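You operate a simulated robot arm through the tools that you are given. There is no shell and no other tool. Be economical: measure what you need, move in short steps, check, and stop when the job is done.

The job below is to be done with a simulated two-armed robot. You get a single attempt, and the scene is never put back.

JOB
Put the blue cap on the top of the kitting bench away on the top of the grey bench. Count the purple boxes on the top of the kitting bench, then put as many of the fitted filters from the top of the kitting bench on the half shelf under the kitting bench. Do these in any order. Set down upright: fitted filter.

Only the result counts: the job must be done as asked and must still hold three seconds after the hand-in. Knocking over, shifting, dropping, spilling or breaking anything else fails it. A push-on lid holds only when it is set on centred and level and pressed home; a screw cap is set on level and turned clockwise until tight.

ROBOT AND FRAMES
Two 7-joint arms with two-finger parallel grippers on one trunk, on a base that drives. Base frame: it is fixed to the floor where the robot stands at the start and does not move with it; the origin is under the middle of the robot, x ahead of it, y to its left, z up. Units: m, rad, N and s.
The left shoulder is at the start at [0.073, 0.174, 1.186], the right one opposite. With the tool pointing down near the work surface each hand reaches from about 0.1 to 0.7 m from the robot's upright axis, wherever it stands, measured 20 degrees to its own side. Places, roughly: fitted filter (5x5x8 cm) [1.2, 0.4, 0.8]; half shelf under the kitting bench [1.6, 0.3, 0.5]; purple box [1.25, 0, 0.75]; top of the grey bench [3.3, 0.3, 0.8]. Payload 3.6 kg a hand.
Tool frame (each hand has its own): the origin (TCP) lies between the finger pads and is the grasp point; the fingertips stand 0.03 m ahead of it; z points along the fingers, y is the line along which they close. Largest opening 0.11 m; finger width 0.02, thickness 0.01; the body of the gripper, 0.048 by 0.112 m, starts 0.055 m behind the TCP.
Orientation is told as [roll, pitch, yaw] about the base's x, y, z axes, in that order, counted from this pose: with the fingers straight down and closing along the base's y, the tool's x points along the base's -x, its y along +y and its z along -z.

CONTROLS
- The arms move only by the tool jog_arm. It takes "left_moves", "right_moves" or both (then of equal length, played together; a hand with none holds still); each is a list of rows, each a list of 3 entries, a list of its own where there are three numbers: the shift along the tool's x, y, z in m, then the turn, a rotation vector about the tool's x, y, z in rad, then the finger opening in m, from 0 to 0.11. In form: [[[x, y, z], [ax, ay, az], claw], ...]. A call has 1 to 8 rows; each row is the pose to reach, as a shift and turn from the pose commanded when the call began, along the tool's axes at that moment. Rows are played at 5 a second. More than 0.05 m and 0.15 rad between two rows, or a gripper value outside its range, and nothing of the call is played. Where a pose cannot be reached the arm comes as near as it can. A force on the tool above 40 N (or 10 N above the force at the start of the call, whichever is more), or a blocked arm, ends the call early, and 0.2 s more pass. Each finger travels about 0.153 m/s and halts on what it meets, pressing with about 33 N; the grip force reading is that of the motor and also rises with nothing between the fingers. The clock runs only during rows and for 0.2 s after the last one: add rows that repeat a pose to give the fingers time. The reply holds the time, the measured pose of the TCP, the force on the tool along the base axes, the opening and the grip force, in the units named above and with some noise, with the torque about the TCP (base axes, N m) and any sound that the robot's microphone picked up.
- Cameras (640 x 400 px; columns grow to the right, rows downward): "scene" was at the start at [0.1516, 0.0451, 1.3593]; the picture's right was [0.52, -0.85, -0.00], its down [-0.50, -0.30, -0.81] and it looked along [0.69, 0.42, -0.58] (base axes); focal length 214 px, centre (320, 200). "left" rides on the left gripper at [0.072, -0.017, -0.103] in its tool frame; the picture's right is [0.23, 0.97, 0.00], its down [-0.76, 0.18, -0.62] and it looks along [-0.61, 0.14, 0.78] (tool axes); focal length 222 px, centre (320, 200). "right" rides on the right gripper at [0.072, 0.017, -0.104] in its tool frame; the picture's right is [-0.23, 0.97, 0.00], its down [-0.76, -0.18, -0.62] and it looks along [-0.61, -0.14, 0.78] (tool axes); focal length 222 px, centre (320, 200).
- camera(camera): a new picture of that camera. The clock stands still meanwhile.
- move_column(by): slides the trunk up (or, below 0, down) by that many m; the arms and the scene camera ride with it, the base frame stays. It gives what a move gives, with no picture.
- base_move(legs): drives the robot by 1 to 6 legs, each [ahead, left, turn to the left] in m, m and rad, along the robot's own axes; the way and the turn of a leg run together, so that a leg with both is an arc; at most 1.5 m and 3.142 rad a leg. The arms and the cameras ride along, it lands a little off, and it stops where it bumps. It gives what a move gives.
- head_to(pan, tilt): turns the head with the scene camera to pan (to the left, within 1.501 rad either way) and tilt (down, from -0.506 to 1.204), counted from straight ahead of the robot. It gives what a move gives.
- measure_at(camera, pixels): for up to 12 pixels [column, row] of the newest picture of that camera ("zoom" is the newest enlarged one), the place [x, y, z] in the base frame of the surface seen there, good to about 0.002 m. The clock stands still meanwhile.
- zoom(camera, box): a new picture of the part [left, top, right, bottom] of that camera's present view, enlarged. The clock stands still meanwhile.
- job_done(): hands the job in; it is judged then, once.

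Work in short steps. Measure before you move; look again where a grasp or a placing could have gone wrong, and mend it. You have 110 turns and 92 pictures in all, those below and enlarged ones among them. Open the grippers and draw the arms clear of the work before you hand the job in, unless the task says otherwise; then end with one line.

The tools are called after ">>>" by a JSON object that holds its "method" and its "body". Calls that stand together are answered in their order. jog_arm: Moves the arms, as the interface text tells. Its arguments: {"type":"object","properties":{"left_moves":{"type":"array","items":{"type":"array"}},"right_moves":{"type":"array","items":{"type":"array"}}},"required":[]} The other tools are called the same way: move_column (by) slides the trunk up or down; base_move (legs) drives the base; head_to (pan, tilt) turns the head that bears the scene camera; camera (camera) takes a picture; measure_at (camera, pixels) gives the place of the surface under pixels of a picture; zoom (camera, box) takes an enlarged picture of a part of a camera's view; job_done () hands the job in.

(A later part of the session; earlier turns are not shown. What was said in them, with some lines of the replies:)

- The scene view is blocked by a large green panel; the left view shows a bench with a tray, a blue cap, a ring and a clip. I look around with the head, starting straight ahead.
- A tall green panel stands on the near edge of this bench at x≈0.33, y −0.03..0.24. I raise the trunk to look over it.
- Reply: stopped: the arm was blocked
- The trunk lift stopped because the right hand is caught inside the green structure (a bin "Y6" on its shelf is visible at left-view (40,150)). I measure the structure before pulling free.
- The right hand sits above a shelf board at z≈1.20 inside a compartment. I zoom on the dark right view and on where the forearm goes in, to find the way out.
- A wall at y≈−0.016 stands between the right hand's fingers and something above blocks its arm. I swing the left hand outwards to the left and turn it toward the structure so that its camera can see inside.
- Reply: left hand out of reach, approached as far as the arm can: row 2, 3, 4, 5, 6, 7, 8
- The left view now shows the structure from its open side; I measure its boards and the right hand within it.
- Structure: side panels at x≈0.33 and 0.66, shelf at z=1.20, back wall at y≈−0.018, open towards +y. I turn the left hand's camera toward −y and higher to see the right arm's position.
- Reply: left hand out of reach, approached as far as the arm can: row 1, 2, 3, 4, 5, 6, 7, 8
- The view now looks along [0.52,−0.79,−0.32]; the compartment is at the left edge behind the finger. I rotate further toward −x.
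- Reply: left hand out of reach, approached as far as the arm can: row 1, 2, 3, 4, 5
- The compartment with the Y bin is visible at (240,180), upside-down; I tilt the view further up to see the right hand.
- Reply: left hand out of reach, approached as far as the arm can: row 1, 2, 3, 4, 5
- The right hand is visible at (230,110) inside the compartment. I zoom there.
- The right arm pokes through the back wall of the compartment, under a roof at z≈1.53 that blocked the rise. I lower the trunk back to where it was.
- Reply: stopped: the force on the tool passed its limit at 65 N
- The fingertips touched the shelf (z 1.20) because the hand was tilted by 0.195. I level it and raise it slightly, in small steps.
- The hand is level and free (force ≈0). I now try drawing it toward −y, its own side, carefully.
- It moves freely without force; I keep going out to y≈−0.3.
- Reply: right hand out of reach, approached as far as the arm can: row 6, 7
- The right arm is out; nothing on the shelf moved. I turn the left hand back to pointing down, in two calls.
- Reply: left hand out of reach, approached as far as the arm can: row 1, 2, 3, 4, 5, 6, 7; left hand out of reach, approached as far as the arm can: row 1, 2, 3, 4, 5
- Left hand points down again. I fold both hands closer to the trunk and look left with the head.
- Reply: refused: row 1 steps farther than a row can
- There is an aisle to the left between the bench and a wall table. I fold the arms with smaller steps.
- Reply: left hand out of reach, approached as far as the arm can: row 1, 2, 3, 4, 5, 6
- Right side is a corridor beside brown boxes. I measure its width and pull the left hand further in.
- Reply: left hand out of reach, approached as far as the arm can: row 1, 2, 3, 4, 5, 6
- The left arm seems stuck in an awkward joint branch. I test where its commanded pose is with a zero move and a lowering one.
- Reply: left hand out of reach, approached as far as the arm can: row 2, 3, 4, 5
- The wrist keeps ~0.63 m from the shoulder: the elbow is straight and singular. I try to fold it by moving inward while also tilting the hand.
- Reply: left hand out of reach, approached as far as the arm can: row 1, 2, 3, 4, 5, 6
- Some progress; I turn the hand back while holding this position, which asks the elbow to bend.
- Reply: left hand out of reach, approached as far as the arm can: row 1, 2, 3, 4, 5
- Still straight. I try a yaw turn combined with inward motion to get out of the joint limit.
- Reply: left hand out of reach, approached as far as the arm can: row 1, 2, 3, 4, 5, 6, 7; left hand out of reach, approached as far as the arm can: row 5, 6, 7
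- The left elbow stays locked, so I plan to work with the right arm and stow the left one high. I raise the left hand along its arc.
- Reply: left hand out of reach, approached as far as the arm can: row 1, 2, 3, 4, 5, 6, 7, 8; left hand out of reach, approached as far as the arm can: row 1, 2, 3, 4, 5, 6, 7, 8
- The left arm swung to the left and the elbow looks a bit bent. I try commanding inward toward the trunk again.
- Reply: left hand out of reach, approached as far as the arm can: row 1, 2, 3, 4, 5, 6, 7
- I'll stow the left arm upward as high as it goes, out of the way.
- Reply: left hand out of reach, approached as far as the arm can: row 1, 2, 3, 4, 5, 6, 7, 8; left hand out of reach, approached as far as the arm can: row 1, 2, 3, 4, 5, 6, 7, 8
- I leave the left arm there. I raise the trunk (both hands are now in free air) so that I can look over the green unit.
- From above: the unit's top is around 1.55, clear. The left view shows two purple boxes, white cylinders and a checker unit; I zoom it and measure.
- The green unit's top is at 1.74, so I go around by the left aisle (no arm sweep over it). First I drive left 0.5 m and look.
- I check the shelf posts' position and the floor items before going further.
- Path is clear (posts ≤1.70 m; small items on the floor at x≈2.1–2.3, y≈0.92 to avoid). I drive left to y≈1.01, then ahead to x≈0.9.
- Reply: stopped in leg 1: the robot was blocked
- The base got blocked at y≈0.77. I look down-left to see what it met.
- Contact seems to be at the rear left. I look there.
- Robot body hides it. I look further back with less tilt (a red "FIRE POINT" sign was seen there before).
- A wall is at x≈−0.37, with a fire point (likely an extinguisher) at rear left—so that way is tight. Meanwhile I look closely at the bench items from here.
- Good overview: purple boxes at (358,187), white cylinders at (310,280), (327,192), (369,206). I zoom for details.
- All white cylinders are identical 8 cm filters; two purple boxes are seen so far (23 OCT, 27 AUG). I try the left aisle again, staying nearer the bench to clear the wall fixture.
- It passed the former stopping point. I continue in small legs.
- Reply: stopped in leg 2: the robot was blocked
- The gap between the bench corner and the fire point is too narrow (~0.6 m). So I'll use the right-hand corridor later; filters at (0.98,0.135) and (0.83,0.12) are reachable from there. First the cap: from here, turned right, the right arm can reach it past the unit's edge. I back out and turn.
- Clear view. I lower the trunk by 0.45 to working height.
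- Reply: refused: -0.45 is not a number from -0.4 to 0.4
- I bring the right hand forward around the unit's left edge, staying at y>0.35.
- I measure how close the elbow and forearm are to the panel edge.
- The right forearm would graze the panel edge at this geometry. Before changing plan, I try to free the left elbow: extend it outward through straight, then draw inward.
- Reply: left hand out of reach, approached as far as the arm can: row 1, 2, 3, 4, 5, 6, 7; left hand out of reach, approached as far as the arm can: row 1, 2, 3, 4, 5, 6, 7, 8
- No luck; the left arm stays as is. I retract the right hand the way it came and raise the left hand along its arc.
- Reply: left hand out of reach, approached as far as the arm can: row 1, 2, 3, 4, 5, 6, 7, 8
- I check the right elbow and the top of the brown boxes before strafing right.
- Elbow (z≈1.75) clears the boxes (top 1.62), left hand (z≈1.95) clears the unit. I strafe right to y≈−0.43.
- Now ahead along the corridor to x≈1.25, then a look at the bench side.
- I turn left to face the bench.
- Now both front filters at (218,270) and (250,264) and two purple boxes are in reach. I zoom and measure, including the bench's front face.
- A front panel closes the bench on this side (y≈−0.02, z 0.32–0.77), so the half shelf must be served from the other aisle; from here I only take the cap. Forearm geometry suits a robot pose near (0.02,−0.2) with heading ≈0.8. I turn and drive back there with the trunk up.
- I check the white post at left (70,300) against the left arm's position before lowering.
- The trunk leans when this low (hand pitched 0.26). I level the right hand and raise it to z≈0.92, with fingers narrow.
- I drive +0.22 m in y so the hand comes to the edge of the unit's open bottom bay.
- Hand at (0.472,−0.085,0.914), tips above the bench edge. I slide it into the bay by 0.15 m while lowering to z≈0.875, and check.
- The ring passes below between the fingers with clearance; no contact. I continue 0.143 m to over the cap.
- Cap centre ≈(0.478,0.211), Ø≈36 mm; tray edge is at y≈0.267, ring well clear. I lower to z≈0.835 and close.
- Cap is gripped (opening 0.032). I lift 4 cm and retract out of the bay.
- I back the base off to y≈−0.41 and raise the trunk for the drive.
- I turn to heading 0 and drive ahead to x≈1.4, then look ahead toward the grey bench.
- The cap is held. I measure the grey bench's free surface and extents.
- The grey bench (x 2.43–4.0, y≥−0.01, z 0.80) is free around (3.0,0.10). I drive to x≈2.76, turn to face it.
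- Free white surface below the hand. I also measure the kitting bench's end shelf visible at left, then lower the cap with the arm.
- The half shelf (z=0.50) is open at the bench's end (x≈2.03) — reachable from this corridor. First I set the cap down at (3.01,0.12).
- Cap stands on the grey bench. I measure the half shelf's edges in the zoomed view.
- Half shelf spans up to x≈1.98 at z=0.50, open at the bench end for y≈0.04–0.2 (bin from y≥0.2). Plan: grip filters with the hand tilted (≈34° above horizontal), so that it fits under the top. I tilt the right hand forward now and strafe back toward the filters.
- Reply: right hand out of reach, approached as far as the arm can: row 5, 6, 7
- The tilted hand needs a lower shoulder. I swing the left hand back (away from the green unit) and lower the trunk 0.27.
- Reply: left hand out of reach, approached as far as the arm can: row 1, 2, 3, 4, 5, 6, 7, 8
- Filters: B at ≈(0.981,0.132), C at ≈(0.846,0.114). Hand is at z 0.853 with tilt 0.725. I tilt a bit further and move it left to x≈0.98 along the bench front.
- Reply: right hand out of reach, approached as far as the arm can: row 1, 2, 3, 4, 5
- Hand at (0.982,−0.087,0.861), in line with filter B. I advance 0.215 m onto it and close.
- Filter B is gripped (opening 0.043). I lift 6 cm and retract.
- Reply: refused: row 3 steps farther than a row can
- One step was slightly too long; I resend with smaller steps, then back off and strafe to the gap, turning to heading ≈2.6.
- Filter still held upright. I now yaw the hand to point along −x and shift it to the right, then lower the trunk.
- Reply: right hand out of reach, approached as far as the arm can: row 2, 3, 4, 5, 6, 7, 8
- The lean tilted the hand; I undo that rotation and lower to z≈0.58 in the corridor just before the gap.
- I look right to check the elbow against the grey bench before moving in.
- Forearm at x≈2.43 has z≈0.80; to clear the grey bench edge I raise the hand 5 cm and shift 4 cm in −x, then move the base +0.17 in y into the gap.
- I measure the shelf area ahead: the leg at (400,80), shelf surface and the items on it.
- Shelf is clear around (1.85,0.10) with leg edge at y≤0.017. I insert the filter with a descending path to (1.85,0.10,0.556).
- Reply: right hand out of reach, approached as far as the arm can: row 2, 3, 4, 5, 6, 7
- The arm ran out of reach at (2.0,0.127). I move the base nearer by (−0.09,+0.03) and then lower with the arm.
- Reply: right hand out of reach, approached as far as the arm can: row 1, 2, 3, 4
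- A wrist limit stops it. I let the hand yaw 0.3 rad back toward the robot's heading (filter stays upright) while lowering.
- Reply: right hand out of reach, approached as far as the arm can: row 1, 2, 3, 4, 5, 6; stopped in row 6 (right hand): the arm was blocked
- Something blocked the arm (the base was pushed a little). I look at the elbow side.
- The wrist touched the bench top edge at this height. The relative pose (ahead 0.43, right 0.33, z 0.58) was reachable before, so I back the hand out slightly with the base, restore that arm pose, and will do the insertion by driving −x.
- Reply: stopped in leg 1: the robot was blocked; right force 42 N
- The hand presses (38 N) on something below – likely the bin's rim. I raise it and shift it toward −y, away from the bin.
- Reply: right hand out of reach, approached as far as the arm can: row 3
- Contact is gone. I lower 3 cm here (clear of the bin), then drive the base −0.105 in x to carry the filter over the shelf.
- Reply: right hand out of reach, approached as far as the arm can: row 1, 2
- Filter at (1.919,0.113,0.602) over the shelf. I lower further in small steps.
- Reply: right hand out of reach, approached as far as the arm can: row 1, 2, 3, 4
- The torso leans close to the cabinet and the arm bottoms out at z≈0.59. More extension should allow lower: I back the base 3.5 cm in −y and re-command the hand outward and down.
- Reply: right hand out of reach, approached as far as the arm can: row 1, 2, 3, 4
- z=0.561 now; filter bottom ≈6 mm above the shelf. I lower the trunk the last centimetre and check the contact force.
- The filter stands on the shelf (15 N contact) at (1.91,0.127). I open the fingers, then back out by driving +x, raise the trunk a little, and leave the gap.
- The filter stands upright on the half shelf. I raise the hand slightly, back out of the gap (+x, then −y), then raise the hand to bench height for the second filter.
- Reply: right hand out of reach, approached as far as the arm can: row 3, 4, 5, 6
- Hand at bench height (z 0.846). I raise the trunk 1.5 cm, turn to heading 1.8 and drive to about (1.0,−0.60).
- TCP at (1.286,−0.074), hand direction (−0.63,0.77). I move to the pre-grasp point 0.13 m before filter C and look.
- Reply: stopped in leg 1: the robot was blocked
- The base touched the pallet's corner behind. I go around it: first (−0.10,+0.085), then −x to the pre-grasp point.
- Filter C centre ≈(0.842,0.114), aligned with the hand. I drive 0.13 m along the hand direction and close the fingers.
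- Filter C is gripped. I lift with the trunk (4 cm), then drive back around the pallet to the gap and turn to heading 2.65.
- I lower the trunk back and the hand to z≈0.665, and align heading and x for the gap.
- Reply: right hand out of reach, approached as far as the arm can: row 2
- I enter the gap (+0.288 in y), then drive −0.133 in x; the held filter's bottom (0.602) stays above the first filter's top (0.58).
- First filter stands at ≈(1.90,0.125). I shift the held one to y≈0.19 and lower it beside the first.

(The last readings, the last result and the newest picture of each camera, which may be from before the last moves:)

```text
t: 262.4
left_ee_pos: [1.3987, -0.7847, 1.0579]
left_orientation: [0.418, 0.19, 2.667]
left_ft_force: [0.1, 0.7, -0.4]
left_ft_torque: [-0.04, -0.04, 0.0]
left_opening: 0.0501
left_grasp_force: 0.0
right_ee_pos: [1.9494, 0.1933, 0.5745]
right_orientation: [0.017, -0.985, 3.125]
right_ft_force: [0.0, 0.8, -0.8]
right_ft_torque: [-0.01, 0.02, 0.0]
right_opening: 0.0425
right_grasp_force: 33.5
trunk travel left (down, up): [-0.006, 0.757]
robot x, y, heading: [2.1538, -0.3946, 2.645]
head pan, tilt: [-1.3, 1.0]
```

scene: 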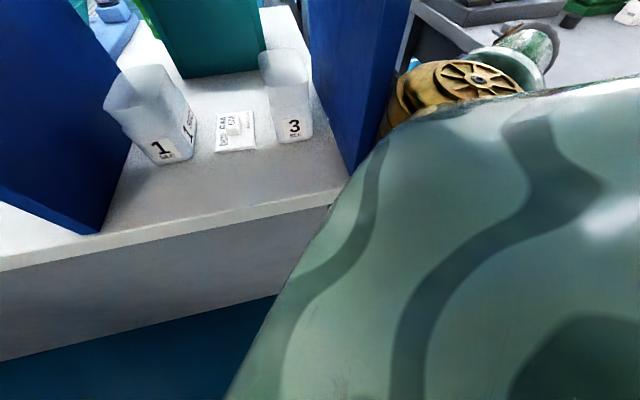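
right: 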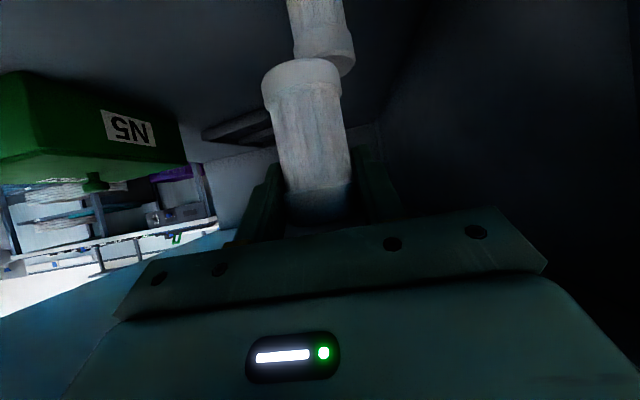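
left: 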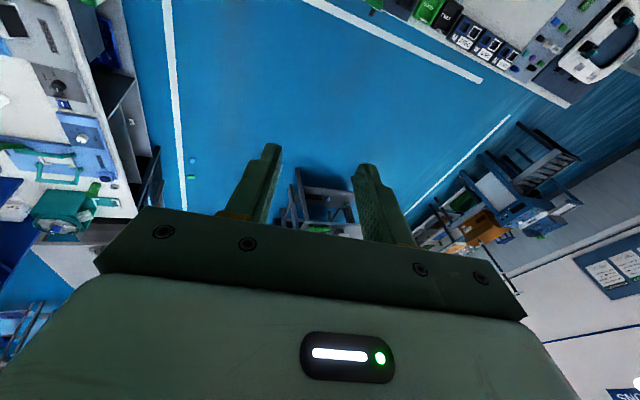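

Reachable: TCP (1.949,0.193,0.5745). I lower the last 12 mm to contact.

>>> {"method": "jog_arm", "body": {"right_moves": [[[0.003, 0, 0.006], [0, 0, 0], 0.04], [[0.0063, 0, 0.0113], [0, 0, 0], 0.04], [[0.0071, 0, 0.0118], [0, 0, 0], 0.04]]}}

```text
t: 263.2
left_ee_pos: [1.3992, -0.7864, 1.0586]
left_orientation: [0.416, 0.19, 2.665]
left_ft_force: [0.1, 0.4, -0.2]
left_ft_torque: [-0.04, -0.01, 0.02]
left_opening: 0.05
left_grasp_force: 0.1
right_ee_pos: [1.9454, 0.1923, 0.5629]
right_orientation: [0.012, -0.989, 3.128]
right_ft_force: [2.2, 1.4, 7.3]
right_ft_torque: [0.19, -0.17, 0.0]
right_opening: 0.0426
right_grasp_force: 33.0
trunk travel left (down, up): [-0.006, 0.757]
robot x, y, heading: [2.1518, -0.3993, 2.636]
head pan, tilt: [-1.3, 1.0]
```

Contact 7 N: the filter stands. I open to 0.064 and lift the hand straight up clear of it.

>>> {"method": "jog_arm", "body": {"right_moves": [[[0, 0, 0], [0, 0, 0], 0.064], [[0, 0, 0], [0, 0, 0], 0.064], [[-0.025, 0, -0.0165], [0, 0, 0], 0.064], [[-0.05, 0, -0.033], [0, 0, 0], 0.064], [[-0.0725, 0, -0.048], [0, 0, 0], 0.064], [[-0.0834, 0, -0.055], [0, 0, 0], 0.064]]}}

>>> {"method": "camera", "body": {"camera": "right"}}

```text
t: 264.6
left_ee_pos: [1.4, -0.7855, 1.0587]
left_orientation: [0.419, 0.191, 2.667]
left_ft_force: [0.0, -0.3, 0.5]
left_ft_torque: [0.01, 0.02, 0.02]
left_opening: 0.05
left_grasp_force: 0.1
right_ee_pos: [1.9423, 0.1921, 0.6616]
right_orientation: [0.018, -0.989, 3.123]
right_ft_force: [0.5, -0.2, -0.5]
right_ft_torque: [-0.02, 0.04, -0.01]
right_opening: 0.0638
right_grasp_force: 0.1
trunk travel left (down, up): [-0.006, 0.757]
robot x, y, heading: [2.1489, -0.3989, 2.642]
head pan, tilt: [-1.3, 1.0]
```

```text
2 pictures are left
```

right: 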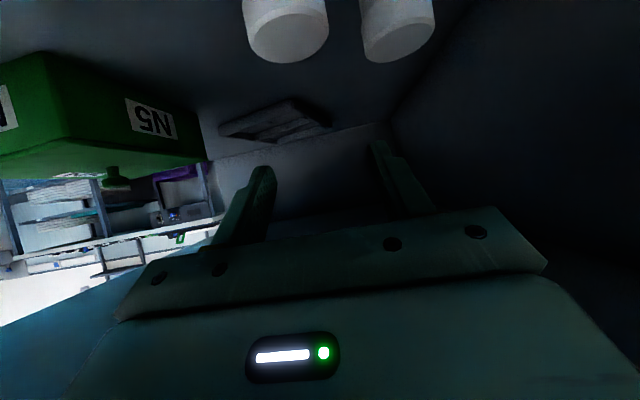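

Both filters stand upright on the half shelf. I move the hand back to y≈0.145 and drive out of the gap into the corridor.

>>> {"method": "jog_arm", "body": {"right_moves": [[[0.001, 0.025, -0.001], [0, 0, 0], 0.064], [[0.002, 0.05, -0.002], [0, 0, 0], 0.064]]}}

>>> {"method": "base_move", "body": {"legs": [[-0.123, -0.067, 0], [-0.1437, 0.2634, 0]]}}

>>> {"method": "head_to", "body": {"pan": -0.6, "tilt": 0.7}}

>>> {"method": "camera", "body": {"camera": "scene"}}

```text
t: 265.2
left_ee_pos: [1.3994, -0.787, 1.0577]
left_orientation: [0.418, 0.189, 2.667]
left_ft_force: [-0.2, 0.5, -0.1]
left_ft_torque: [0.01, 0.0, 0.02]
left_opening: 0.0501
left_grasp_force: 0.1
right_ee_pos: [1.9459, 0.1431, 0.6632]
right_orientation: [0.017, -0.989, 3.124]
right_ft_force: [0.1, 0.4, 0.4]
right_ft_torque: [0.02, 0.03, -0.05]
right_opening: 0.064
right_grasp_force: 0.1
trunk travel left (down, up): [-0.006, 0.757]
robot x, y, heading: [2.1511, -0.3946, 2.641]
head pan, tilt: [-1.3, 1.0]
```

```text
t: 268.2
left_ee_pos: [1.5367, -1.0945, 1.0582]
left_orientation: [0.416, 0.191, 2.67]
left_ft_force: [0.1, 0.1, -0.7]
left_ft_torque: [0.01, 0.0, 0.03]
left_opening: 0.0502
left_grasp_force: 0.0
right_ee_pos: [2.0811, -0.1655, 0.6629]
right_orientation: [0.017, -0.987, 3.124]
right_ft_force: [-0.1, 0.1, -0.3]
right_ft_torque: [0.0, 0.01, 0.02]
right_opening: 0.064
right_grasp_force: 0.1
trunk travel left (down, up): [-0.006, 0.757]
robot x, y, heading: [2.2887, -0.7029, 2.641]
head pan, tilt: [-1.3, 1.0]
```

```text
t: 269.3
left_ee_pos: [1.5377, -1.0947, 1.0581]
left_orientation: [0.417, 0.191, 2.667]
left_ft_force: [0.0, -0.8, 0.5]
left_ft_torque: [-0.01, -0.03, 0.03]
left_opening: 0.05
left_grasp_force: 0.0
right_ee_pos: [2.0817, -0.1646, 0.6635]
right_orientation: [0.018, -0.988, 3.124]
right_ft_force: [0.0, 0.1, 0.0]
right_ft_torque: [-0.02, 0.02, 0.0]
right_opening: 0.0639
right_grasp_force: 0.0
trunk travel left (down, up): [-0.006, 0.757]
robot x, y, heading: [2.2889, -0.7084, 2.645]
head pan, tilt: [-0.6, 0.7]
```

```text
1 pictures are left
```

scene: 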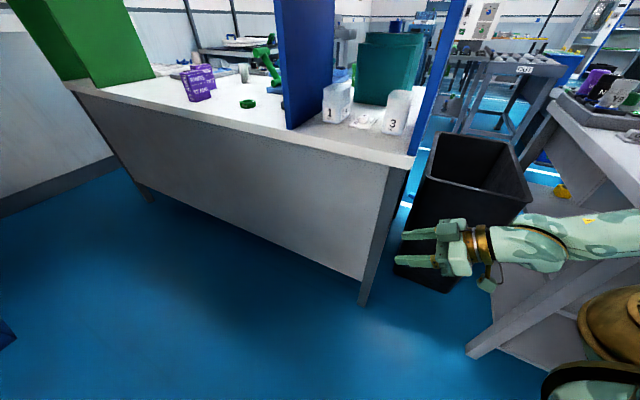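

Everything stands as placed, both hands are open or empty and clear, and only two purple boxes are on the bench top. I hand the job in.

>>> {"method": "job_done", "body": {}}

```text
The job is handed in.
```

I handed the job in with the blue cap on the top of the grey bench. I counted two purple boxes on the kitting bench, so I stood two fitted filters upright on its half shelf.
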